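You operate a simulated robot arm through the tools that you are given. There is no shell and no other tool.

Carry out the task below with a simulated two-armed robot. There is one attempt and no reset: what you move stays moved.

Task
Put air on the cream block and dab all three cap nuts.
Fine: shut the yellow knob, open the blue one, wet the orange pad in the tin, dab each nut, stand the pad on the tin. Set down upright: orange pad.

Only the result counts: the job must be done as asked and must still hold three seconds after the hand-in. Knocking over, shifting, dropping, spilling or breaking anything else fails it. A push-on lid holds only when it is set on centred and level and pressed home; a screw cap is set on level and turned clockwise until tight.

Robot
Two 7-joint arms with fingered hands on one trunk that stands fixed in place. Base frame: the origin is at the foot of the trunk, x ahead of it, y to its left, z up; the work surface is at about z = 880. Lengths are in mm, angles in degrees, forces in N, time in s.
The left shoulder is at [77, 170, 1182], the right one opposite. With the tool pointing down near the work surface each hand reaches from about 340 to 780 mm from the base axis, measured 20 degrees to its own side. Payload 4 kg a hand.
The TCP of each hand is the grasp point between the finger pads, 26 mm short of the fingertips. In the tool frame z runs along the fingers and y along their closing line. The gripper opens to 132 mm; its body begins 73 mm behind the TCP. The gripper is a hand of 4 fingers: y runs from the thumb to the fingers, the wrist lies at [0, 0, -224] in the tool frame, and closing takes about 1.5 s.
Orientation is told as [roll, pitch, yaw] about the base's x, y, z axes, in that order, counted from this pose: with the fingers straight down and closing along the base's y, the tool's x points along the base's -x, its y along +y and its z along -z.

Tools
- The arms move only by the tool servo_tool. It takes "left_motion", "right_motion" or both (then of equal length, played together; a hand with none holds still); each is a list that holds one entry, the list of rows, each a list of 6 numbers: the shift along the tool's x, y, z in units of 500 mm (1.0 is 500 mm), then the turn, a rotation vector about the tool's x, y, z in units of 90 degrees (1.0 is 90 degrees). In form: [[[tx, ty, tz, rx, ry, rz], ...]]. A call has 1 to 20 rows; each row is the pose to reach, as a shift and turn from the pose commanded when the call began, along the tool's axes at that moment. "left_jaw" and "right_jaw" are, for a hand that has rows, the opening, from 0 (shut) to 1 (fully open), set as the call begins (left out, the last holds). A call with a number of a shift or a turn outside -1 to 1 is refused whole. Each row takes 0.2 s and may step no farther than 50 mm and 8.6 degrees from the row before; otherwise, or with a gripper value out of range, the whole call is refused. A pose out of reach is approached as far as the arm can. The call stops where the force on the tool passes 70 N (or 10 N more than at its start, if that is more) or the arm is blocked; 0.2 s more then pass. Each finger travels about 108 mm/s and halts on what it meets, pressing with about 30 N; the grip force reading is that of the motor and also rises with nothing between the fingers. The clock runs only during rows and for 0.2 s after the last one: add rows that repeat a pose to give the fingers time. The reply holds the time, the measured pose of the TCP, the force on the tool along the base axes, the opening and the grip force, in the units named above and with some noise, with the torque about the TCP (base axes, N m) and any sound that the robot's microphone picked up, and new pictures: "views" is both (left out), scene, wrist or none (wrist: the cameras of the hands that moved).
- Cameras (640 x 400 px; columns grow to the right, rows downward): "scene" is now at [161.7, -38.8, 1373.1]; the picture's right is [-0.42, -0.91, 0.00], its down [-0.41, 0.19, -0.89] and it looks along [0.81, -0.37, -0.45] (base axes); focal length 214 px, centre (320, 200). "left" rides on the left gripper at [-73, 6, -94] in its tool frame; the picture's right is [-0.08, -1.00, 0.00], its down [0.79, -0.06, -0.62] and it looks along [0.61, -0.05, 0.79] (tool axes); focal length 230 px, centre (320, 200). "right" rides on the right gripper at [73, 6, -94] in its tool frame; the picture's right is [-0.08, 1.00, 0.00], its down [-0.79, -0.06, -0.62] and it looks along [-0.61, -0.05, 0.79] (tool axes); focal length 230 px, centre (320, 200). There is no depth. A picture from a camera that has moved, and an enlarged one, comes with that camera's place and axes in the base frame and with its lens.
- lift_body(by): moves the trunk up (or, below 0, down) by that many mm; the arms and the scene camera ride with it, the base frame stays. It gives what a move gives, with no picture.
- set_fingers(finger1, finger2, finger3, thumb_bend, hand): sets how far each is bent, from 0 (flat) to 100 (curled in); at 30 the hand is open as for a grip, at 70 the pads meet at the TCP. One left out holds its place. A second passes; each finger stops where it meets its share of the squeeze, and holds until it gets a number again. A gripper value or a shape takes the hand back. It gives what a move gives, with no picture; readings hold the bend of each and the force on the fingers (four entries, about 0 where the hand has none), thumb and palm.
- hand_shape(shape, hand): the hand has 4 fingers and takes this shape, open, in about a second: jaw (thumb against the fingers, like two jaws); tri (thumb and two fingers); tip (a fingertip pinch); poke (one finger out to press); point (the index stretched); flat (the hand flat); cup (the hand cupped); fist (a fist). The gripper value then closes the fingers along that shape, each until it touches; the sizes above hold for jaw. It gives what a move gives, with no picture.
- pan_tilt(pan, tilt): turns the head with the scene camera to pan (to the left, within 80 degrees either way) and tilt (down, from -29 to 69), counted from straight ahead of the robot (the tilt from the chest, where the trunk bows). It gives what a move gives, and a new picture of the scene camera.
- zoom(camera, box): a new picture of the part [left, top, right, bottom] of that camera's present view, enlarged. The clock stands still meanwhile.
- finish_job(): hands the job in; it is judged then, once.

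Places have to be worked out from the pictures, the camera data and where the tool is seen. Open the grippers and draw the arms clear of the work before you hand the job in, unless the task says otherwise.

The tools are called after "Request:" as a command line: name --argument value ..., lists and objects as JSON in quotes. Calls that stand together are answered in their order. servo_tool: Moves the arms, as the interface text tells. Its arguments: {"type":"object","properties":{"left_motion":{"type":"array"},"left_jaw":{"type":"number"},"right_motion":{"type":"array"},"right_jaw":{"type":"number"},"views":{"type":"string","enum":["both","scene","wrist","none"]}},"required":[]} The other tools are called the same way: lift_body (by) moves the trunk up or down; hand_shape (shape, hand) gives the hand a shape; set_fingers (finger1, finger2, finger3, thumb_bend, hand) moves the fingers one by one; pan_tilt (pan, tilt) turns the head that bears the scene camera; zoom (camera, box) takes an enlarged picture of a part of a camera's view; finish_job () hands the job in.

At the start:

```text
time: 0.0
left_tool_pos: [459.7, -27.8, 1274.1]
left_tcp_rot: [0.0, -0.1, 0.0]
left_force: [0.0, 0.8, -0.2]
left_moment: [0.02, -0.05, 0.02]
left_gripper_width: 131.7
left_grip_force: 0.0
left_shape: jaw
left_bend: [30.0, 30.0, 30.0, 30.0]
left_finger forces: [0.0, 0.0, 0.0, 0.0, 0.0, 0.0]
right_tool_pos: [361.8, -378.5, 1234.8]
right_tcp_rot: [0.0, 0.0, 0.0]
right_force: [-0.1, -0.8, -0.6]
right_moment: [0.04, 0.0, -0.01]
right_gripper_width: 131.8
right_grip_force: 0.2
right_shape: jaw
right_bend: [30.0, 30.0, 30.0, 30.0]
right_finger forces: [0.0, 0.1, 0.0, 0.0, 0.0, 0.1]
trunk travel left (down, up): [-195.0, 156.0]
head pan, tilt (commanded): [-24.7, 26.6]
```

scene: 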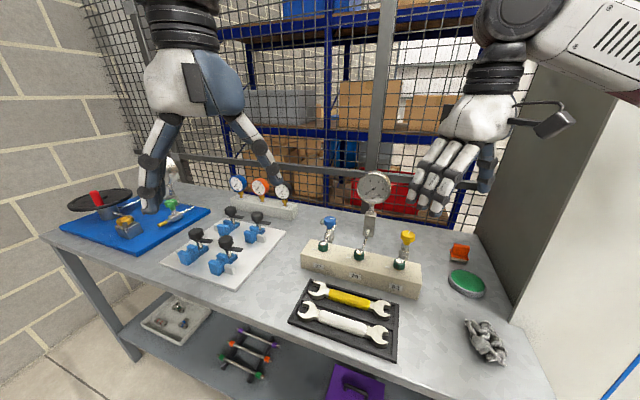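
right: 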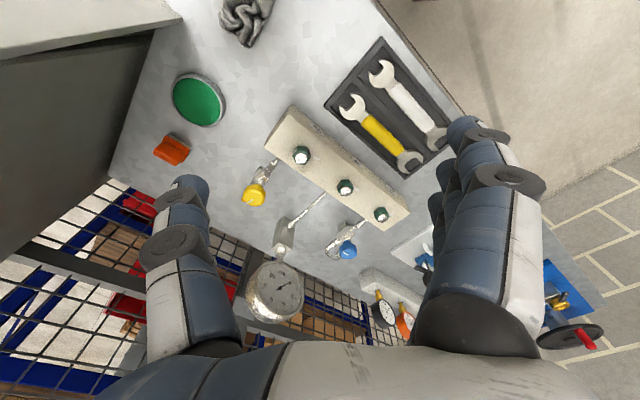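
left: 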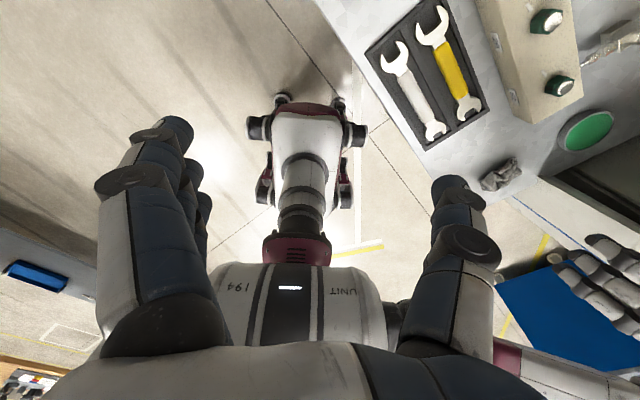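

The scene shows the cream block with three nuts, a blue and a yellow knob and a gauge, with an orange pad and a green tin on the right. I'll zoom in to look at the details first.

Request:
zoom --camera "scene" --box '[280, 160, 440, 300]'

Request:
zoom --camera "scene" --box '[420, 220, 540, 380]'

Request:
zoom --camera "right" --box '[130, 50, 430, 300]'

```text
2.86 times, centred on (360, 230) of scene
camera zoom: at [161.7, -38.8, 1373.1], right [-0.42, -0.91, 0.0], down [-0.41, 0.19, -0.89], along [0.81, -0.37, -0.45], focal length 613 px, centre (206, 114)
```

zoom: 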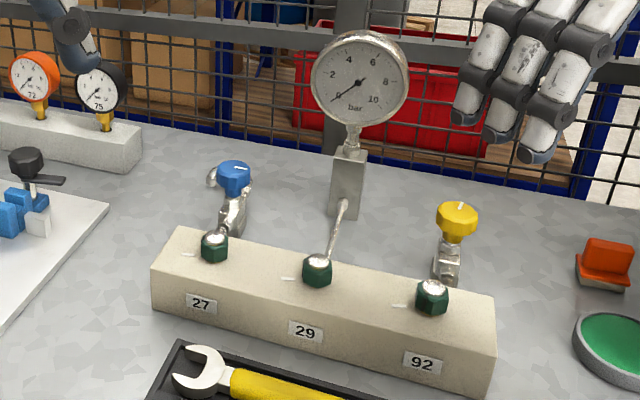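

```text
2.50 times, centred on (480, 300) of scene
camera zoom: at [161.7, -38.8, 1373.1], right [-0.42, -0.91, 0.0], down [-0.41, 0.19, -0.89], along [0.81, -0.37, -0.45], focal length 536 px, centre (-80, -50)
```

zoom: 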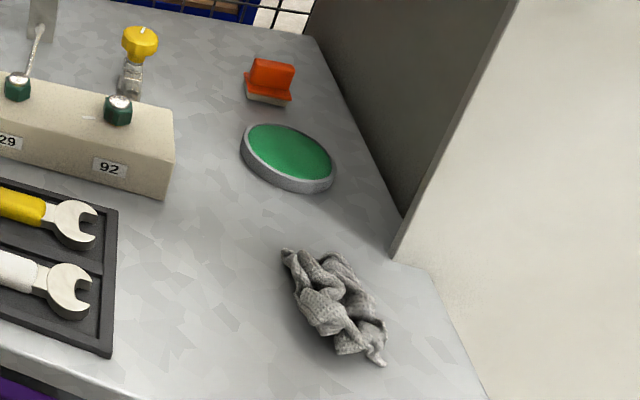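

```text
1.60 times, centred on (280, 175) of right
camera zoom: at [289.1, -373.3, 1327.7], right [0.08, 1.0, 0.0], down [0.79, -0.06, 0.62], along [0.61, -0.05, -0.79], focal length 368 px, centre (384, 240)
```

zoom: 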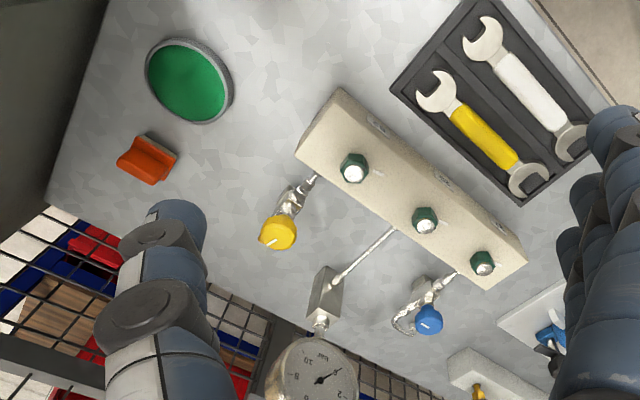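

I estimate the yellow knob at about [555,-530,955], the blue one at [742,-341,952], the nuts near [632,-263], [555,-342] and [480,-424] at z≈950, the tin near [383,-604] and the pad near [468,-689]. I'll zoom in closer on the knobs, gauge and pad.

Request:
zoom --camera "scene" --box '[310, 205, 350, 255]'

Request:
zoom --camera "scene" --box '[380, 220, 430, 280]'

Request:
zoom --camera "scene" --box '[440, 230, 500, 305]'

Request:
zoom --camera "right" --box '[230, 150, 300, 220]'

Request:
zoom --camera "right" --box '[310, 200, 390, 280]'

Request:
zoom --camera "right" --box '[140, 60, 240, 180]'

```text
8.00 times, centred on (330, 230) of scene
camera zoom: at [161.7, -38.8, 1373.1], right [-0.42, -0.91, 0.0], down [-0.41, 0.19, -0.89], along [0.81, -0.37, -0.45], focal length 1716 px, centre (240, -40)
```

zoom: 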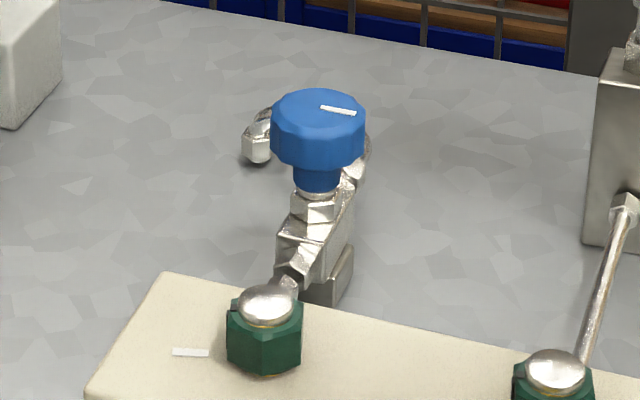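

```text
6.67 times, centred on (405, 250) of scene
camera zoom: at [161.7, -38.8, 1373.1], right [-0.42, -0.91, 0.0], down [-0.41, 0.19, -0.89], along [0.81, -0.37, -0.45], focal length 1430 px, centre (-247, -133)
```

zoom: 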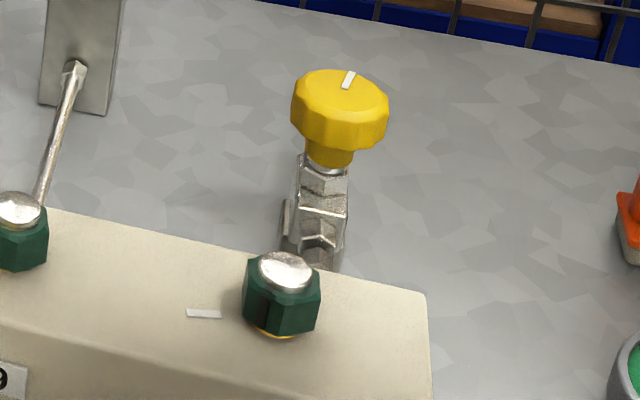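

```text
5.33 times, centred on (470, 268) of scene
camera zoom: at [161.7, -38.8, 1373.1], right [-0.42, -0.91, 0.0], down [-0.41, 0.19, -0.89], along [0.81, -0.37, -0.45], focal length 1144 px, centre (-480, -160)
```

zoom: 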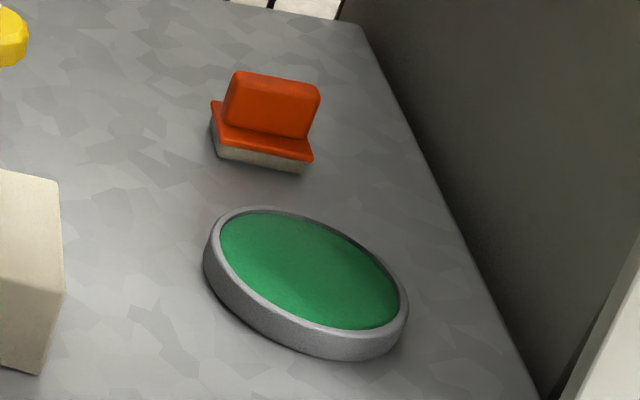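

```text
5.71 times, centred on (265, 185) of right
camera zoom: at [289.1, -373.3, 1327.7], right [0.08, 1.0, 0.0], down [0.79, -0.06, 0.62], along [0.61, -0.05, -0.79], focal length 1315 px, centre (634, 286)
```

zoom: 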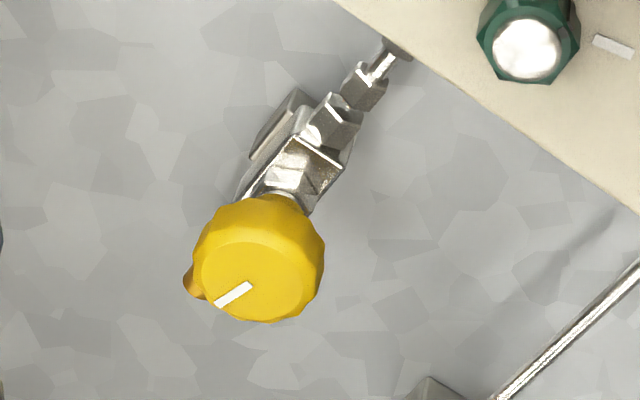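

```text
5.00 times, centred on (350, 240) of right
camera zoom: at [289.1, -373.3, 1327.7], right [0.08, 1.0, 0.0], down [0.79, -0.06, 0.62], along [0.61, -0.05, -0.79], focal length 1150 px, centre (170, 0)
```

zoom: 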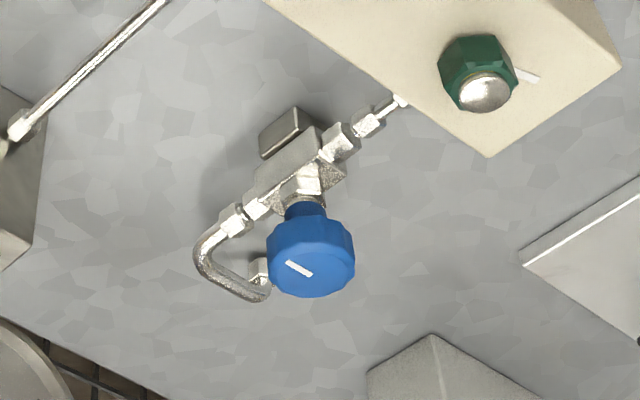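

```text
3.33 times, centred on (190, 120) of right
camera zoom: at [289.1, -373.3, 1327.7], right [0.08, 1.0, 0.0], down [0.79, -0.06, 0.62], along [0.61, -0.05, -0.79], focal length 767 px, centre (753, 467)
```

zoom: 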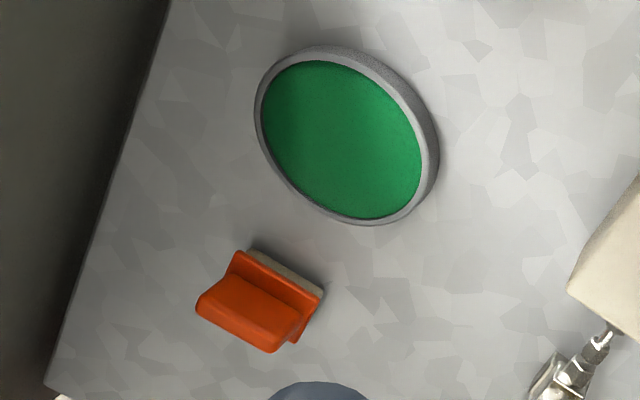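

Both knobs have near-vertical axes with a white index line on top, and the gauge reads about 0. I'll bring the right hand above the yellow knob for a closer look, staying high.

Request:
servo_tool --right_motion '[[[-0.06, -0.045, 0.03, 0, 0, 0], [-0.12, -0.09, 0.06, 0, 0, 0], [-0.18, -0.135, 0.09, 0, 0, 0], [-0.24, -0.18, 0.12, 0, 0, 0], [-0.3, -0.225, 0.15, 0, 0, 0], [-0.34, -0.26, 0.18, 0, 0, 0], [-0.36, -0.28, 0.2, 0, 0, 0], [-0.37, -0.29, 0.22, 0, 0, 0], [-0.37, -0.29, 0.22, 0, 0, 0]]]' --right_jaw 1.0 --views "both"

```text
time: 2.0
left_tool_pos: [458.4, -26.3, 1274.0]
left_tcp_rot: [0.0, 0.0, 0.1]
left_force: [-0.1, 0.2, -0.4]
left_moment: [-0.01, -0.01, 0.0]
left_gripper_width: 131.7
left_grip_force: 0.1
left_shape: jaw
left_bend: [30.0, 30.0, 30.0, 30.0]
left_finger forces: [0.0, 0.0, 0.1, 0.0, 0.1, 0.0]
right_tool_pos: [546.4, -523.1, 1125.3]
right_tcp_rot: [0.0, 0.0, 0.0]
right_force: [0.2, -0.1, -0.1]
right_moment: [0.02, 0.0, 0.02]
right_gripper_width: 132.0
right_grip_force: 0.2
right_shape: jaw
right_bend: [30.0, 30.0, 30.0, 30.0]
right_finger forces: [0.1, 0.0, 0.1, 0.0, 0.0, 0.0]
trunk travel left (down, up): [-195.0, 156.0]
head pan, tilt (commanded): [-24.7, 26.6]
camera scene: at [161.6, -38.8, 1373.1], right [-0.42, -0.91, 0.0], down [-0.41, 0.19, -0.89], along [0.81, -0.37, -0.45], focal length 214 px, centre (320, 200)
camera right: at [474.6, -517.8, 1217.9], right [0.08, 1.0, 0.0], down [0.78, -0.06, 0.62], along [0.61, -0.05, -0.79], focal length 230 px, centre (320, 200)
```

scene: 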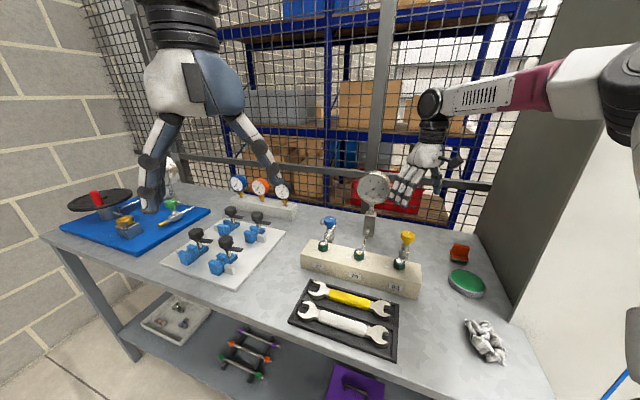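
right: 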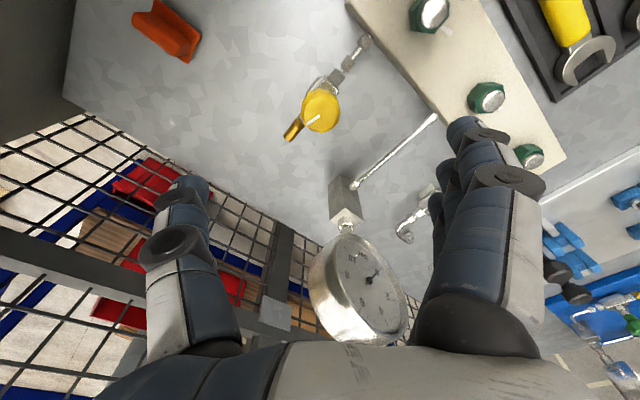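

The yellow knob is almost exactly below the TCP now at about (546,-523). I'll zoom the wrist view for its details.

Request:
zoom --camera "right" --box '[260, 20, 420, 160]'

Request:
zoom --camera "scene" --box '[380, 140, 480, 280]'

```text
2.86 times, centred on (340, 90) of right
camera zoom: at [474.6, -517.8, 1217.9], right [0.08, 1.0, 0.0], down [0.78, -0.06, 0.62], along [0.61, -0.05, -0.79], focal length 657 px, centre (263, 514)
```

zoom: 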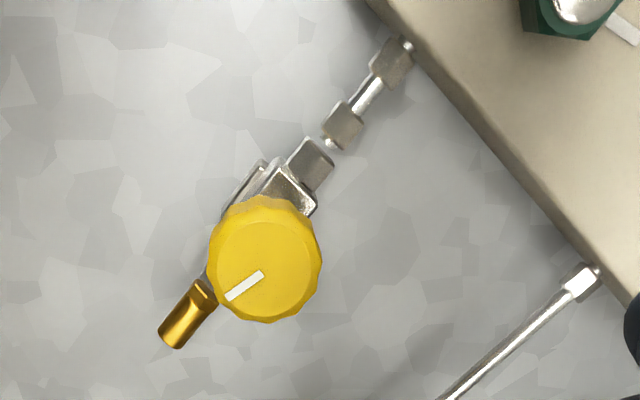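

```text
2.86 times, centred on (430, 210) of scene
camera zoom: at [161.6, -38.8, 1373.1], right [-0.42, -0.91, 0.0], down [-0.41, 0.19, -0.89], along [0.81, -0.37, -0.45], focal length 613 px, centre (6, 171)
```

zoom: 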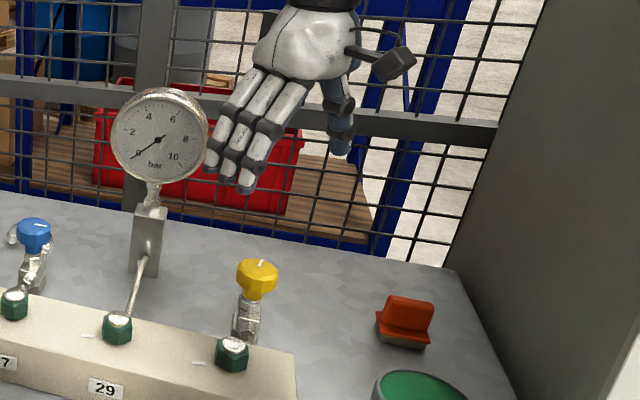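

The yellow line lies along its pipe (open) and the blue line across its pipe (shut), so these look like quarter-turn valves. I'll turn the hand so a clockwise turn has room, and come down to just above the yellow knob.

Request:
servo_tool --right_motion '[[[-0.008, -0.001, 0.02, 0, 0, -0.09], [-0.008, -0.001, 0.04, 0, 0, -0.18], [-0.008, -0.001, 0.06, 0, 0, -0.27], [-0.008, -0.001, 0.09, 0, 0, -0.36], [-0.008, -0.001, 0.12, 0, 0, -0.45], [-0.008, -0.001, 0.16, 0, 0, -0.5], [-0.008, -0.001, 0.18, 0, 0, -0.5], [-0.008, -0.001, 0.18, 0, 0, -0.5]]]' --right_jaw 1.0 --views "both"

```text
time: 3.8
left_tool_pos: [458.6, -27.1, 1273.0]
left_tcp_rot: [0.1, 0.0, -0.1]
left_force: [-0.7, -0.9, -0.7]
left_moment: [0.0, -0.01, -0.01]
left_gripper_width: 131.8
left_grip_force: 0.0
left_shape: jaw
left_bend: [30.0, 30.0, 30.0, 30.0]
left_finger forces: [0.0, 0.0, 0.0, 0.1, 0.0, 0.0]
right_tool_pos: [552.5, -525.1, 1034.1]
right_tcp_rot: [0.0, 0.0, 45.0]
right_force: [-0.2, 0.0, 0.0]
right_moment: [0.0, 0.0, -0.02]
right_gripper_width: 132.0
right_grip_force: 0.1
right_shape: jaw
right_bend: [30.0, 30.0, 30.0, 30.0]
right_finger forces: [0.0, 0.0, 0.0, 0.0, 0.0, 0.0]
trunk travel left (down, up): [-195.0, 156.0]
head pan, tilt (commanded): [-24.7, 26.6]
camera scene: at [161.7, -38.9, 1373.1], right [-0.42, -0.91, 0.0], down [-0.41, 0.19, -0.89], along [0.81, -0.37, -0.45], focal length 214 px, centre (320, 200)
camera right: at [495.8, -573.2, 1128.2], right [-0.65, 0.76, 0.0], down [0.6, 0.51, 0.62], along [0.47, 0.4, -0.79], focal length 230 px, centre (320, 200)
```

scene: 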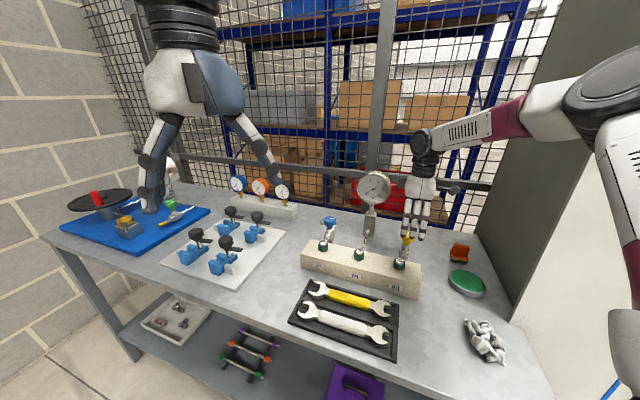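
right: 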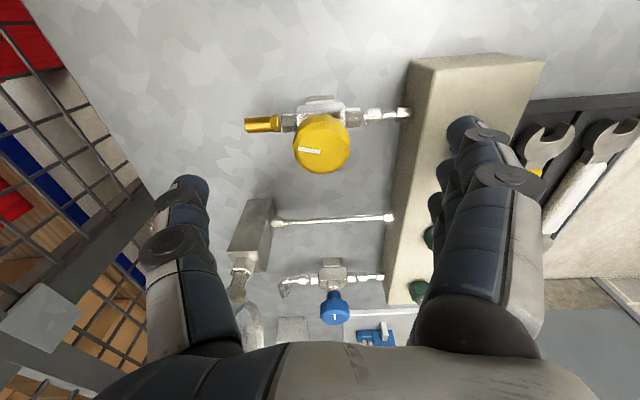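

The knob is centred under the TCP. I'll narrow the jaw and descend so the pads straddle the knob.

Request:
servo_tool --right_motion '[[[0, 0, 0.0, 0, 0, 0], [0, 0, 0.02, 0, 0, 0], [0, 0, 0.05, 0, 0, 0], [0, 0, 0.08, 0, 0, 0], [0, 0, 0.11, 0, 0, 0], [0, 0, 0.13, 0, 0, 0], [0, 0, 0.14, 0, 0, 0], [0, 0, 0.14, 0, 0, 0]]]' --right_jaw 0.65 --views "both"

```text
time: 5.6
left_tool_pos: [459.4, -27.4, 1274.1]
left_tcp_rot: [-0.1, 0.1, 0.1]
left_force: [-0.5, 0.3, 0.4]
left_moment: [0.02, -0.02, 0.01]
left_gripper_width: 131.5
left_grip_force: 0.1
left_shape: jaw
left_bend: [30.0, 30.0, 30.0, 30.0]
left_finger forces: [0.1, 0.0, 0.0, 0.0, 0.1, 0.1]
right_tool_pos: [550.2, -523.6, 963.6]
right_tcp_rot: [0.0, 0.0, 44.9]
right_force: [0.3, 0.5, -0.3]
right_moment: [0.01, 0.02, 0.0]
right_gripper_width: 86.2
right_grip_force: 0.1
right_shape: jaw
right_bend: [70.0, 70.0, 70.0, 67.0]
right_finger forces: [0.1, 0.1, 0.1, 0.0, 0.0, 0.1]
trunk travel left (down, up): [-195.0, 156.0]
head pan, tilt (commanded): [-24.7, 26.6]
camera scene: at [161.7, -38.8, 1373.1], right [-0.42, -0.91, 0.0], down [-0.41, 0.19, -0.89], along [0.81, -0.37, -0.45], focal length 214 px, centre (320, 200)
camera right: at [495.1, -571.8, 1056.7], right [-0.65, 0.76, 0.0], down [0.6, 0.51, 0.62], along [0.47, 0.4, -0.79], focal length 230 px, centre (320, 200)
```

scene: 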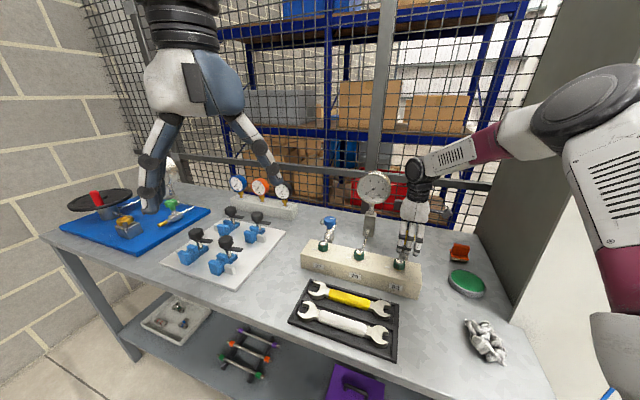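
right: 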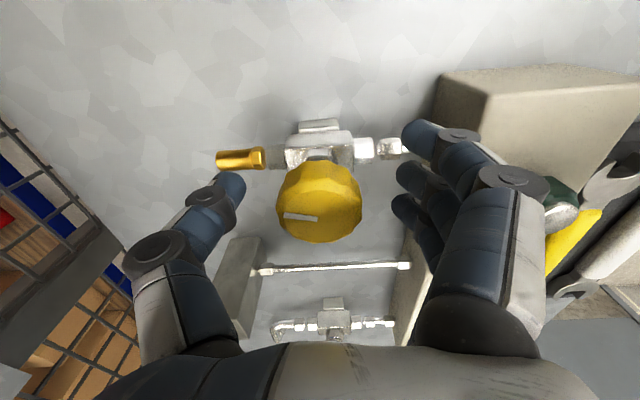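

The knob sits between thumb and fingers. I'll close on it, holding position.

Request:
servo_tool --right_motion '[[[0, 0, 0, 0, 0, 0], [0, 0, 0, 0, 0, 0], [0, 0, 0, 0, 0, 0], [0, 0, 0, 0, 0, 0], [0, 0, 0, 0, 0, 0], [0, 0, 0, 0, 0, 0]]]' --right_jaw 0.0 --views "wrist"

```text
time: 7.0
left_tool_pos: [460.2, -28.0, 1273.5]
left_tcp_rot: [0.0, 0.0, 0.0]
left_force: [-1.7, 0.0, 0.3]
left_moment: [0.01, -0.01, -0.02]
left_gripper_width: 131.8
left_grip_force: 0.1
left_shape: jaw
left_bend: [30.0, 30.0, 30.0, 30.0]
left_finger forces: [0.0, 0.0, 0.0, 0.0, 0.0, 0.1]
right_tool_pos: [549.4, -524.8, 962.8]
right_tcp_rot: [0.1, -0.1, 44.9]
right_force: [1.0, -0.4, -10.9]
right_moment: [0.15, 0.18, 0.01]
right_gripper_width: 12.0
right_grip_force: 30.0
right_shape: jaw
right_bend: [64.0, 72.0, 67.0, 74.0]
right_finger forces: [7.8, 10.5, 9.7, 0.0, 28.4, 0.1]
trunk travel left (down, up): [-195.0, 156.0]
head pan, tilt (commanded): [-24.7, 26.6]
camera right: at [495.8, -572.5, 1055.4], right [-0.65, 0.76, 0.0], down [0.6, 0.51, 0.62], along [0.47, 0.4, -0.79], focal length 230 px, centre (320, 200)
```

right: 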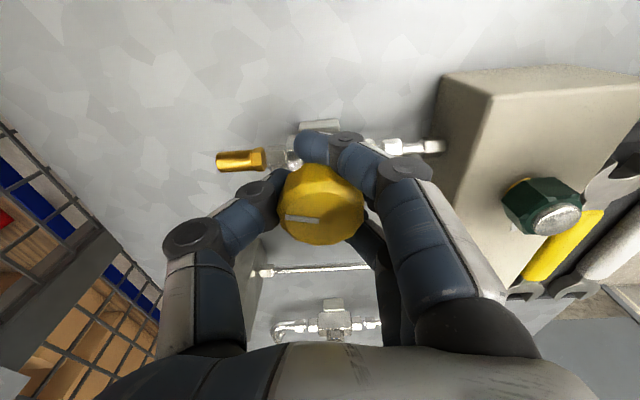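

The fingers hold the knob with about 30 N. I'll turn 45° clockwise (positive about the tool's z) and watch the moment.

Request:
servo_tool --right_motion '[[[0, 0, 0, 0, 0, 0.08], [0, 0, 0, 0, 0, 0.16], [0, 0, 0, 0, 0, 0.24], [0, 0, 0, 0, 0, 0.32], [0, 0, 0, 0, 0, 0.4], [0, 0, 0, 0, 0, 0.48], [0, 0, 0, 0, 0, 0.48]]]' --views "both"

```text
time: 8.6
left_tool_pos: [460.5, -28.0, 1273.1]
left_tcp_rot: [-0.1, -0.1, -0.1]
left_force: [-0.6, 0.3, -0.3]
left_moment: [-0.02, 0.0, 0.03]
left_gripper_width: 131.8
left_grip_force: 0.1
left_shape: jaw
left_bend: [30.0, 30.0, 30.0, 30.0]
left_finger forces: [0.0, 0.0, 0.0, 0.1, 0.0, 0.1]
right_tool_pos: [550.0, -525.1, 962.1]
right_tcp_rot: [0.1, 0.1, 1.7]
right_force: [-3.1, 6.2, -19.9]
right_moment: [0.31, 0.05, 0.13]
right_gripper_width: 11.6
right_grip_force: 29.6
right_shape: jaw
right_bend: [64.0, 72.0, 66.0, 74.0]
right_finger forces: [11.6, 12.8, 11.1, 0.0, 29.0, 0.0]
trunk travel left (down, up): [-195.0, 156.0]
head pan, tilt (commanded): [-24.7, 26.6]
camera scene: at [163.0, -39.7, 1372.8], right [-0.42, -0.91, 0.0], down [-0.41, 0.19, -0.89], along [0.81, -0.37, -0.45], focal length 214 px, centre (320, 200)
camera right: at [477.7, -521.4, 1055.9], right [0.05, 1.0, 0.0], down [0.79, -0.04, 0.61], along [0.61, -0.03, -0.79], focal length 230 px, centre (320, 200)
```

scene: 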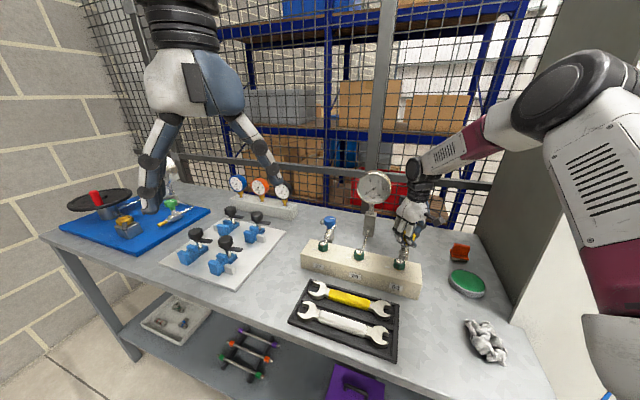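
right: 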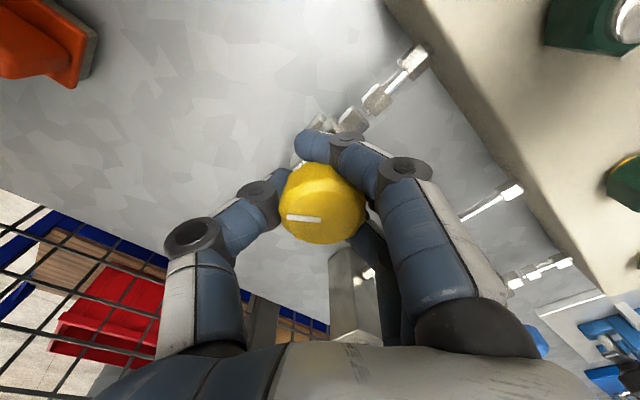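

The knob follows the hand (index line stays fixed in the hand's view). I'll continue clockwise about 40° and look for a stop.

Request:
servo_tool --right_motion '[[[0, 0, 0, 0, 0, 0.08], [0, 0, 0, 0, 0, 0.16], [0, 0, 0, 0, 0, 0.24], [0, 0, 0, 0, 0, 0.32], [0, 0, 0, 0, 0, 0.4], [0, 0, 0, 0, 0, 0.44], [0, 0, 0, 0, 0, 0.44]]]' --views "wrist"

```text
time: 10.2
left_tool_pos: [461.3, -29.8, 1274.7]
left_tcp_rot: [0.0, 0.0, -0.1]
left_force: [-1.0, -0.1, 0.1]
left_moment: [0.01, 0.03, 0.01]
left_gripper_width: 132.1
left_grip_force: 0.2
left_shape: jaw
left_bend: [30.0, 30.0, 30.0, 30.0]
left_finger forces: [0.0, 0.1, 0.0, 0.0, 0.1, 0.0]
right_tool_pos: [548.7, -524.7, 962.7]
right_tcp_rot: [-0.1, 0.2, -37.8]
right_force: [-11.1, 12.9, -24.3]
right_moment: [0.34, -0.11, 0.92]
right_gripper_width: 10.7
right_grip_force: 30.1
right_shape: jaw
right_bend: [64.0, 72.0, 66.0, 73.0]
right_finger forces: [33.4, 13.4, 10.5, 0.0, 29.6, 0.0]
trunk travel left (down, up): [-195.0, 156.0]
head pan, tilt (commanded): [-24.7, 26.6]
camera right: at [496.2, -475.5, 1056.1], right [0.67, 0.74, 0.0], down [0.58, -0.53, 0.61], along [0.45, -0.41, -0.79], focal length 230 px, centre (320, 200)
```

right: 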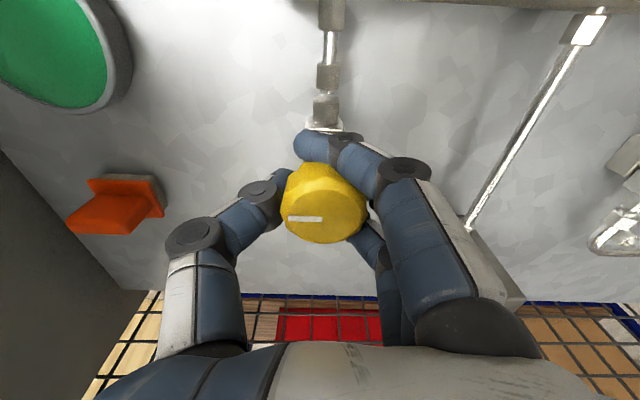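

Finger 1 now reads 33 N and the moment about z is 0.9 N m: either the stop or a fingertip touching the valve body. I'll look closely.

Request:
zoom --camera "right" --box '[230, 80, 430, 270]'

Request:
zoom --camera "scene" --box '[370, 150, 450, 280]'

```text
2.11 times, centred on (330, 175) of right
camera zoom: at [496.2, -475.5, 1056.1], right [0.67, 0.74, 0.0], down [0.58, -0.53, 0.61], along [0.45, -0.41, -0.79], focal length 484 px, centre (299, 253)
```

zoom: 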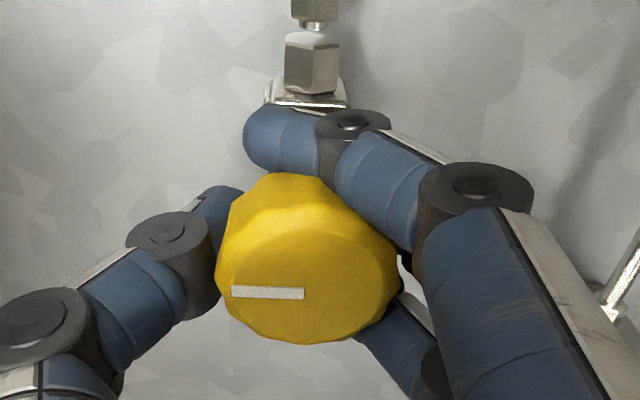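

```text
3.08 times, centred on (410, 215) of scene
camera zoom: at [162.5, -39.2, 1372.9], right [-0.42, -0.91, 0.0], down [-0.41, 0.19, -0.89], along [0.81, -0.37, -0.45], focal length 660 px, centre (43, 154)
```

zoom: 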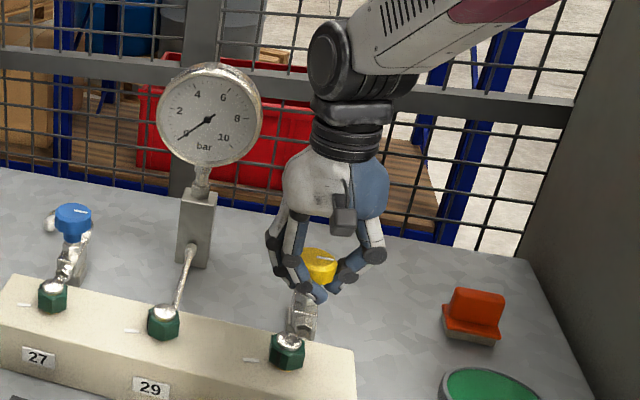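

The fingers have curled under the knob, so I'll open, rise 10 mm and re-grip with the pads on the knob's side.

Request:
servo_tool --right_motion '[[[0, 0, 0, 0, 0, 0], [0, 0, 0, 0, 0, 0], [0, 0, 0, 0, 0, 0], [0, 0, 0, 0, 0, 0], [0, 0, -0.01, 0, 0, 0], [0, 0, -0.02, 0, 0, -0.05], [0, 0, -0.02, 0, 0, -0.13], [0, 0, -0.02, 0, 0, -0.2], [0, 0, -0.02, 0, 0, -0.2]]]' --right_jaw 0.65 --views "wrist"

```text
time: 12.2
left_tool_pos: [459.6, -27.0, 1274.5]
left_tcp_rot: [0.0, 0.0, 0.0]
left_force: [-0.1, -0.5, 0.0]
left_moment: [0.0, -0.01, 0.01]
left_gripper_width: 132.0
left_grip_force: 0.1
left_shape: jaw
left_bend: [30.0, 30.0, 30.0, 30.0]
left_finger forces: [0.1, 0.1, 0.0, 0.0, 0.0, 0.0]
right_tool_pos: [548.7, -525.0, 974.7]
right_tcp_rot: [0.1, 0.1, -19.7]
right_force: [0.5, 0.3, -0.8]
right_moment: [0.01, 0.0, 0.03]
right_gripper_width: 85.8
right_grip_force: 0.0
right_shape: jaw
right_bend: [70.0, 70.0, 70.0, 67.0]
right_finger forces: [0.1, 0.0, 0.1, 0.0, 0.1, 0.1]
trunk travel left (down, up): [-195.0, 156.0]
head pan, tilt (commanded): [-24.7, 26.6]
camera right: at [483.9, -495.0, 1067.3], right [0.41, 0.91, 0.0], down [0.72, -0.32, 0.62], along [0.56, -0.25, -0.79], focal length 230 px, centre (320, 200)
```

right: 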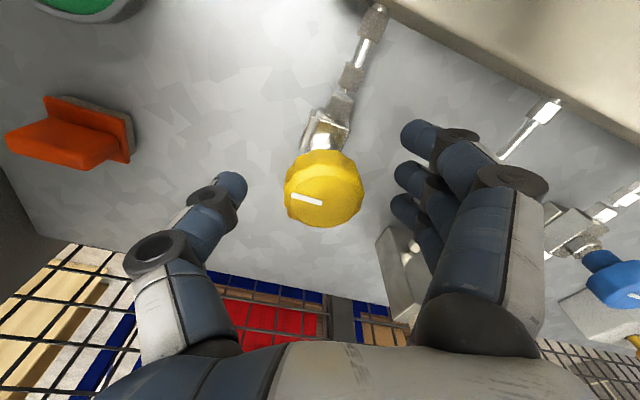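

The index line now points about -134° azimuth, across the pipe. I'll re-grip here and try turning further clockwise to confirm the stop.

Request:
servo_tool --right_motion '[[[0, 0, 0.004, 0, 0, 0], [0, 0, 0.004, 0, 0, 0], [0, 0, 0.004, 0, 0, 0], [0, 0, 0.004, 0, 0, 0], [0, 0, 0.004, 0, 0, 0], [0, 0, 0.004, 0, 0, 0]]]' --right_jaw 0.0 --views "wrist"

```text
time: 13.6
left_tool_pos: [459.5, -26.7, 1273.5]
left_tcp_rot: [0.0, -0.1, 0.0]
left_force: [0.6, 0.0, -0.3]
left_moment: [0.0, 0.0, 0.0]
left_gripper_width: 131.8
left_grip_force: 0.0
left_shape: jaw
left_bend: [30.0, 30.0, 30.0, 30.0]
left_finger forces: [0.1, 0.0, 0.1, 0.1, 0.0, 0.0]
right_tool_pos: [550.0, -524.5, 970.6]
right_tcp_rot: [0.0, 0.2, -19.8]
right_force: [-3.2, 0.3, -11.6]
right_moment: [-0.03, 0.07, 0.11]
right_gripper_width: 22.6
right_grip_force: 30.0
right_shape: jaw
right_bend: [71.0, 73.0, 72.0, 71.0]
right_finger forces: [10.1, 8.9, 8.9, 0.0, 26.6, 0.1]
trunk travel left (down, up): [-195.0, 156.0]
head pan, tilt (commanded): [-24.7, 26.6]
camera right: at [483.6, -495.4, 1063.5], right [0.41, 0.91, 0.0], down [0.72, -0.32, 0.61], along [0.56, -0.25, -0.79], focal length 230 px, centre (320, 200)
```

right: 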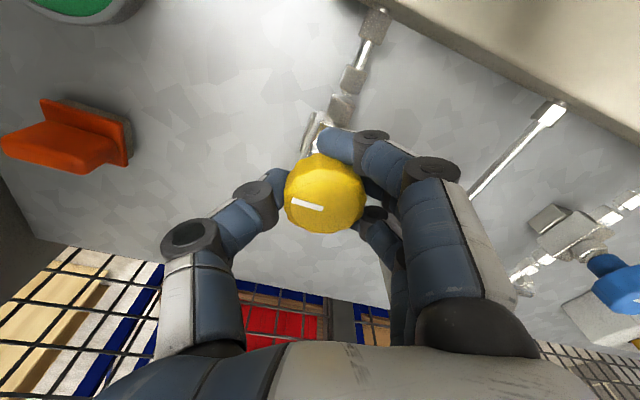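

Gripped again; now I'll turn clockwise in small steps to feel for the stop.

Request:
servo_tool --right_motion '[[[0, 0, 0, 0, 0, 0.04], [0, 0, 0, 0, 0, 0.08], [0, 0, 0, 0, 0, 0.12], [0, 0, 0, 0, 0, 0.16], [0, 0, 0, 0, 0, 0.16]]]' --views "wrist"

```text
time: 14.8
left_tool_pos: [460.7, -28.8, 1273.0]
left_tcp_rot: [0.1, 0.0, 0.0]
left_force: [0.4, 0.4, -0.1]
left_moment: [0.01, 0.0, -0.02]
left_gripper_width: 131.8
left_grip_force: 0.2
left_shape: jaw
left_bend: [30.0, 30.0, 30.0, 30.0]
left_finger forces: [0.1, 0.0, 0.0, 0.0, 0.1, 0.0]
right_tool_pos: [548.4, -524.2, 969.9]
right_tcp_rot: [0.0, 0.3, -34.2]
right_force: [-14.9, 4.3, -28.4]
right_moment: [0.06, 0.22, 0.71]
right_gripper_width: 20.8
right_grip_force: 30.1
right_shape: jaw
right_bend: [72.0, 73.0, 71.0, 71.0]
right_finger forces: [27.4, 11.0, 8.5, 0.0, 27.8, 0.1]
trunk travel left (down, up): [-195.0, 156.0]
head pan, tilt (commanded): [-24.7, 26.6]
camera right: at [492.7, -479.5, 1063.4], right [0.63, 0.78, 0.0], down [0.62, -0.49, 0.61], along [0.48, -0.38, -0.79], focal length 230 px, centre (320, 200)
```

right: 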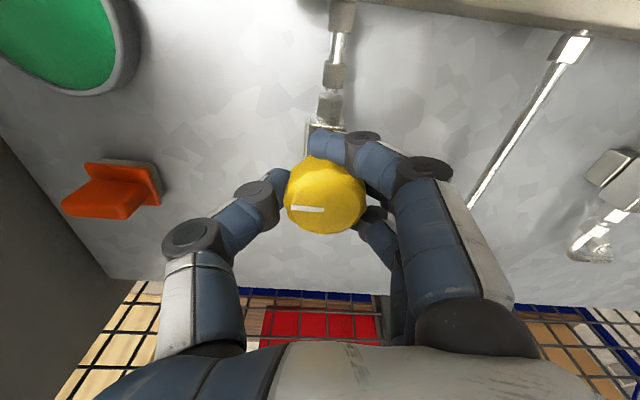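

The knob stayed at about -134° while the hand slipped against 0.7 N m, so the yellow valve is at its clockwise stop: shut. I'll release, rise and swing around the front of the gauge toward the blue knob.

Request:
servo_tool --right_motion '[[[0, 0, 0, 0, 0, 0], [0, 0, 0, 0, 0, 0], [0, 0, 0, 0, 0, 0], [0, 0, -0.06, 0, 0, 0], [0, 0, -0.14, 0, 0, 0], [0, 0, -0.22, 0, 0, 0], [0, 0, -0.3, 0, 0, 0], [0, 0, -0.36, 0, 0, 0], [0.005, 0.07, -0.36, 0, 0, -0.09], [0.01, 0.14, -0.36, 0, 0, -0.18], [0.015, 0.21, -0.36, 0, 0, -0.27], [0.02, 0.286, -0.36, 0, 0, -0.36], [0.02, 0.286, -0.36, 0, 0, -0.38], [0.02, 0.286, -0.36, 0, 0, -0.38]]]' --right_jaw 0.65 --views "both"

```text
time: 17.8
left_tool_pos: [459.9, -27.9, 1274.6]
left_tcp_rot: [0.0, 0.0, 0.0]
left_force: [-0.5, -0.5, 0.2]
left_moment: [0.03, 0.02, -0.01]
left_gripper_width: 131.8
left_grip_force: 0.0
left_shape: jaw
left_bend: [30.0, 30.0, 30.0, 30.0]
left_finger forces: [0.1, 0.0, 0.0, 0.1, 0.0, 0.1]
right_tool_pos: [623.7, -399.8, 1151.4]
right_tcp_rot: [0.1, 0.0, 0.1]
right_force: [-0.6, 0.9, 0.0]
right_moment: [-0.02, -0.02, 0.01]
right_gripper_width: 85.6
right_grip_force: 0.0
right_shape: jaw
right_bend: [70.0, 70.0, 70.0, 67.0]
right_finger forces: [0.0, 0.1, 0.0, 0.1, 0.1, 0.0]
trunk travel left (down, up): [-195.0, 156.0]
head pan, tilt (commanded): [-24.7, 26.6]
camera scene: at [162.1, -38.6, 1373.0], right [-0.42, -0.91, 0.0], down [-0.41, 0.19, -0.89], along [0.81, -0.37, -0.45], focal length 214 px, centre (320, 200)
camera right: at [550.7, -395.1, 1244.9], right [0.08, 1.0, 0.0], down [0.79, -0.06, 0.62], along [0.61, -0.05, -0.79], focal length 230 px, centre (320, 200)
```

scene: 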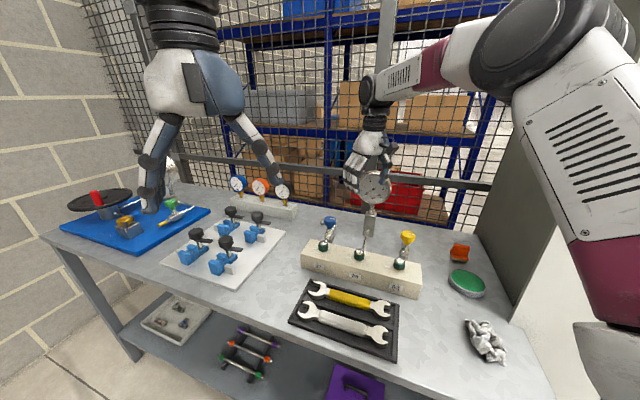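
right: 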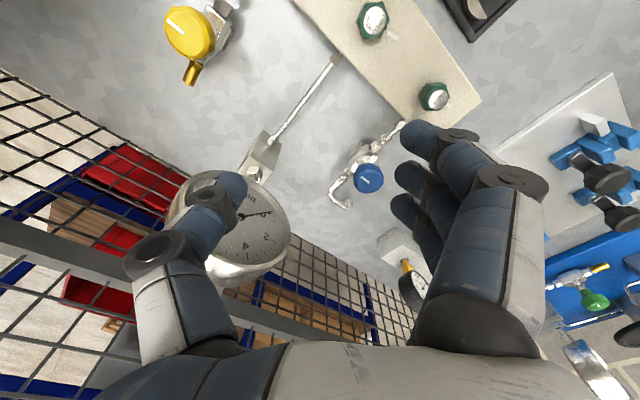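

The hand is clear of the gauge. I'll zoom on the yellow and blue knobs from this view.

Request:
zoom --camera "right" --box '[310, 110, 430, 230]'

Request:
zoom --camera "right" --box '[150, 0, 270, 100]'

Request:
zoom --camera "scene" --box '[300, 120, 440, 280]'

```text
3.33 times, centred on (370, 170) of right
camera zoom: at [550.7, -395.1, 1244.9], right [0.08, 1.0, 0.0], down [0.79, -0.06, 0.62], along [0.61, -0.05, -0.79], focal length 767 px, centre (153, 300)
```

zoom: 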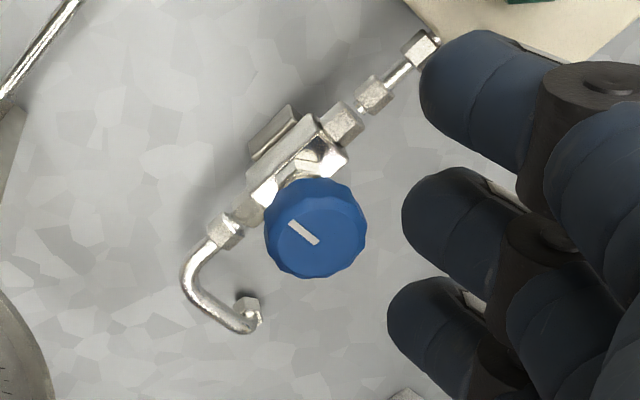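

```text
4.00 times, centred on (210, 50) of right
camera zoom: at [550.7, -395.1, 1244.9], right [0.08, 1.0, 0.0], down [0.79, -0.06, 0.62], along [0.61, -0.05, -0.79], focal length 920 px, centre (760, 800)
```

zoom: 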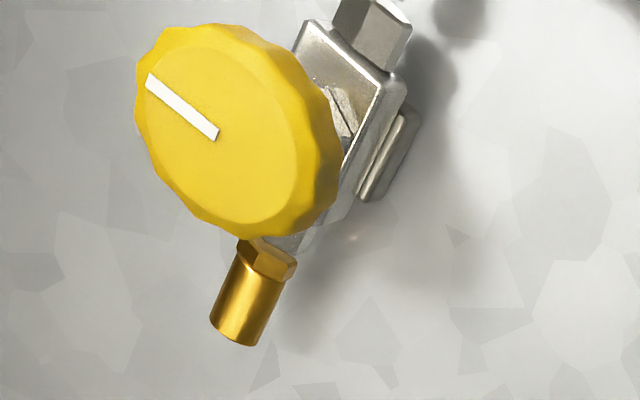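

```text
2.50 times, centred on (370, 200) of scene
camera zoom: at [162.1, -38.6, 1373.0], right [-0.42, -0.91, 0.0], down [-0.41, 0.19, -0.89], along [0.81, -0.37, -0.45], focal length 536 px, centre (195, 200)
```

zoom: 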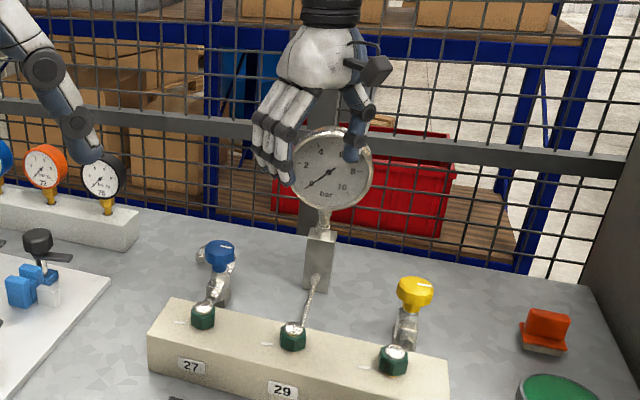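

The yellow line is now across its pipe: shut. The blue knob refines to about (735,-339), top z≈972. I'll yaw the hand to -60° while moving toward it, then tilt to gain reach.

Request:
servo_tool --right_motion '[[[-0.02, 0.025, 0, 0, 0, 0.085], [-0.04, 0.05, 0, 0, 0, 0.17], [-0.06, 0.075, 0, 0, 0, 0.255], [-0.08, 0.1, 0, 0, 0, 0.34], [-0.1, 0.125, 0, 0, 0, 0.425], [-0.12, 0.15, 0, 0, 0, 0.51], [-0.135, 0.175, 0, 0, 0, 0.595], [-0.15, 0.2, 0, 0, 0, 0.6667], [-0.15, 0.2, 0, 0, 0, 0.6667]]]' --right_jaw 0.65 --views "both"

```text
time: 19.8
left_tool_pos: [459.5, -27.4, 1274.1]
left_tcp_rot: [0.0, 0.1, 0.1]
left_force: [0.1, -0.5, 0.9]
left_moment: [0.01, -0.02, 0.04]
left_gripper_width: 131.8
left_grip_force: 0.1
left_shape: jaw
left_bend: [30.0, 30.0, 30.0, 30.0]
left_finger forces: [0.1, 0.0, 0.0, 0.1, 0.0, 0.1]
right_tool_pos: [697.8, -299.7, 1155.2]
right_tcp_rot: [-0.1, 0.0, -60.1]
right_force: [-0.9, 0.0, 0.0]
right_moment: [0.05, -0.01, 0.03]
right_gripper_width: 85.5
right_grip_force: 0.0
right_shape: jaw
right_bend: [70.0, 70.0, 70.0, 67.0]
right_finger forces: [0.0, 0.1, 0.0, 0.0, 0.0, 0.0]
trunk travel left (down, up): [-195.0, 156.0]
head pan, tilt (commanded): [-24.7, 26.6]
camera scene: at [161.4, -38.9, 1373.2], right [-0.42, -0.91, 0.0], down [-0.41, 0.19, -0.89], along [0.81, -0.37, -0.45], focal length 214 px, centre (320, 200)
camera right: at [665.6, -233.4, 1247.8], right [0.9, 0.43, 0.0], down [0.34, -0.71, 0.62], along [0.27, -0.56, -0.79], focal length 230 px, centre (320, 200)
```

scene: 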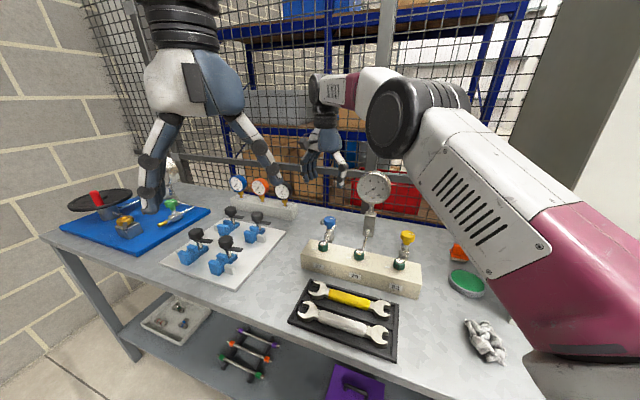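
right: 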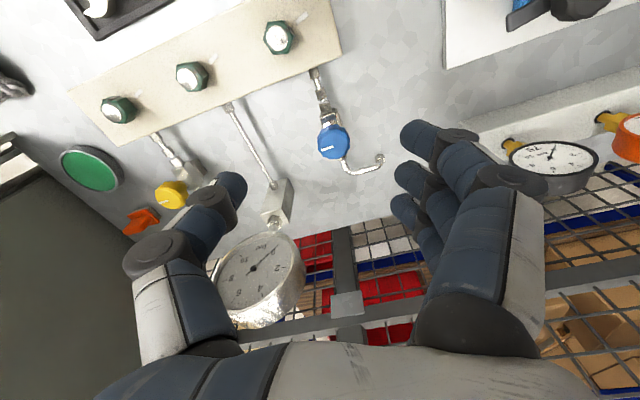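

Blue knob confirmed near (735,-339). I'll tilt the tool 15° and come above the knob at z≈1060.

Request:
servo_tool --right_motion '[[[-0.03, 0.007, 0.02, 0, -0.06, 0], [-0.06, 0.014, 0.05, 0, -0.12, 0], [-0.09, 0.021, 0.1, 0, -0.1667, 0], [-0.1046, 0.025, 0.15, 0, -0.1667, 0], [-0.1046, 0.025, 0.19, 0, -0.1667, 0], [-0.1046, 0.025, 0.19, 0, -0.1667, 0]]]' --right_jaw 0.65 --views "both"

```text
time: 21.2
left_tool_pos: [459.5, -27.0, 1273.5]
left_tcp_rot: [0.0, -0.1, -0.1]
left_force: [0.2, -0.5, 0.1]
left_moment: [-0.01, -0.02, 0.0]
left_gripper_width: 131.8
left_grip_force: 0.1
left_shape: jaw
left_bend: [30.0, 30.0, 30.0, 30.0]
left_finger forces: [0.0, 0.1, 0.0, 0.1, 0.0, 0.0]
right_tool_pos: [737.4, -337.8, 1058.2]
right_tcp_rot: [0.0, -15.0, -60.0]
right_force: [1.1, -0.3, -0.5]
right_moment: [0.04, -0.02, -0.01]
right_gripper_width: 85.4
right_grip_force: 0.1
right_shape: jaw
right_bend: [70.0, 70.0, 70.0, 67.0]
right_finger forces: [0.1, 0.0, 0.0, 0.1, 0.0, 0.0]
trunk travel left (down, up): [-195.0, 156.0]
head pan, tilt (commanded): [-24.7, 26.6]
camera scene: at [161.7, -38.9, 1373.1], right [-0.42, -0.91, 0.0], down [-0.41, 0.19, -0.89], along [0.81, -0.37, -0.45], focal length 214 px, centre (320, 200)
camera right: at [695.2, -253.3, 1128.3], right [0.9, 0.43, 0.02], down [0.25, -0.55, 0.8], along [0.36, -0.71, -0.6], focal length 230 px, centre (320, 200)
```

scene: 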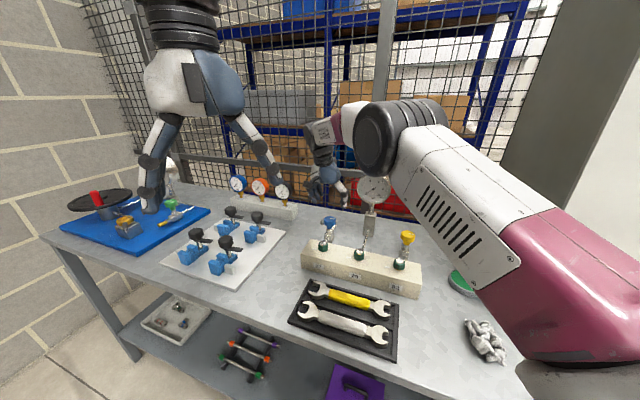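
right: 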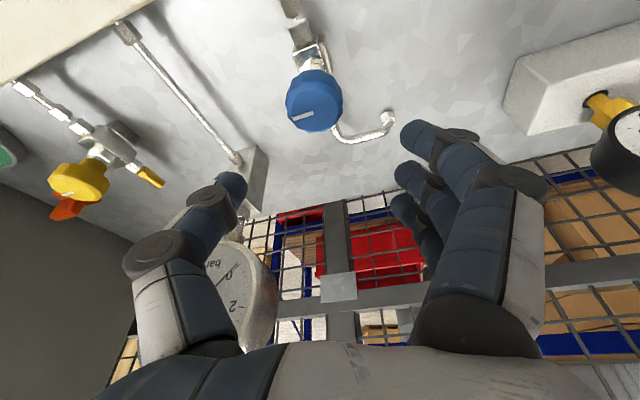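

The knob is well aligned below at (736,-337). I'll descend vertically to straddle it at z≈970.

Request:
servo_tool --right_motion '[[[0.012, -0.001, 0.042, 0, 0, 0], [0.024, -0.002, 0.085, 0, 0, 0], [0.034, -0.003, 0.12, 0, 0, 0], [0.042, -0.003, 0.148, 0, 0, 0], [0.048, -0.003, 0.169, 0, 0, 0], [0.048, -0.003, 0.169, 0, 0, 0]]]' --right_jaw 0.65 --views "both"

```text
time: 22.6
left_tool_pos: [458.8, -26.5, 1274.3]
left_tcp_rot: [0.0, 0.0, 0.0]
left_force: [0.0, 0.3, 0.2]
left_moment: [0.0, -0.02, -0.02]
left_gripper_width: 131.7
left_grip_force: 0.1
left_shape: jaw
left_bend: [30.0, 30.0, 30.0, 30.0]
left_finger forces: [0.0, 0.0, 0.0, 0.1, 0.0, 0.1]
right_tool_pos: [732.5, -338.7, 971.3]
right_tcp_rot: [0.0, -14.9, -60.0]
right_force: [0.4, 0.1, -0.2]
right_moment: [0.01, -0.03, -0.01]
right_gripper_width: 85.6
right_grip_force: 0.1
right_shape: jaw
right_bend: [70.0, 70.0, 70.0, 67.0]
right_finger forces: [0.0, 0.1, 0.1, 0.1, 0.0, 0.0]
trunk travel left (down, up): [-195.0, 156.0]
head pan, tilt (commanded): [-24.7, 26.6]
camera scene: at [161.6, -38.8, 1373.1], right [-0.42, -0.91, 0.0], down [-0.41, 0.19, -0.89], along [0.81, -0.37, -0.45], focal length 214 px, centre (320, 200)
camera right: at [689.8, -254.6, 1041.3], right [0.9, 0.43, 0.02], down [0.25, -0.55, 0.8], along [0.36, -0.71, -0.6], focal length 230 px, centre (320, 200)
```

scene: 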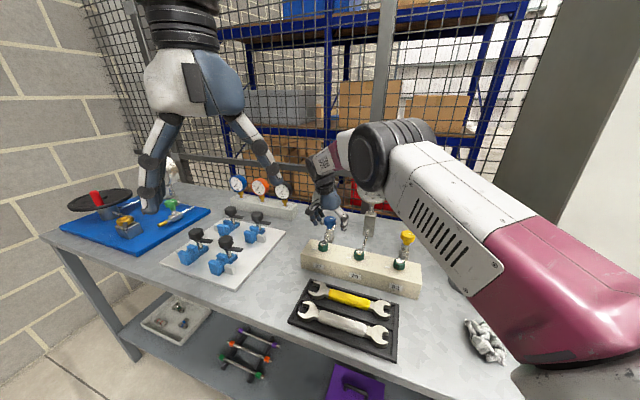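
right: 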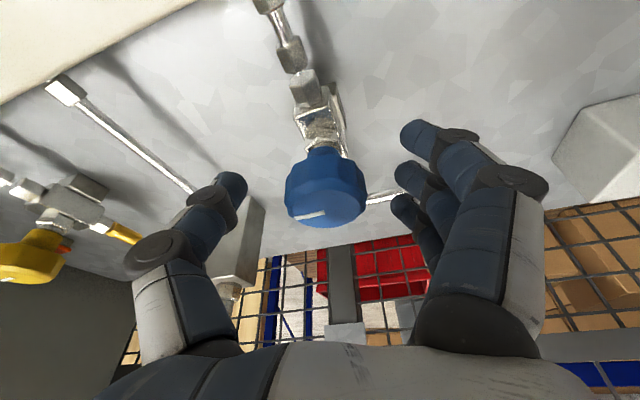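

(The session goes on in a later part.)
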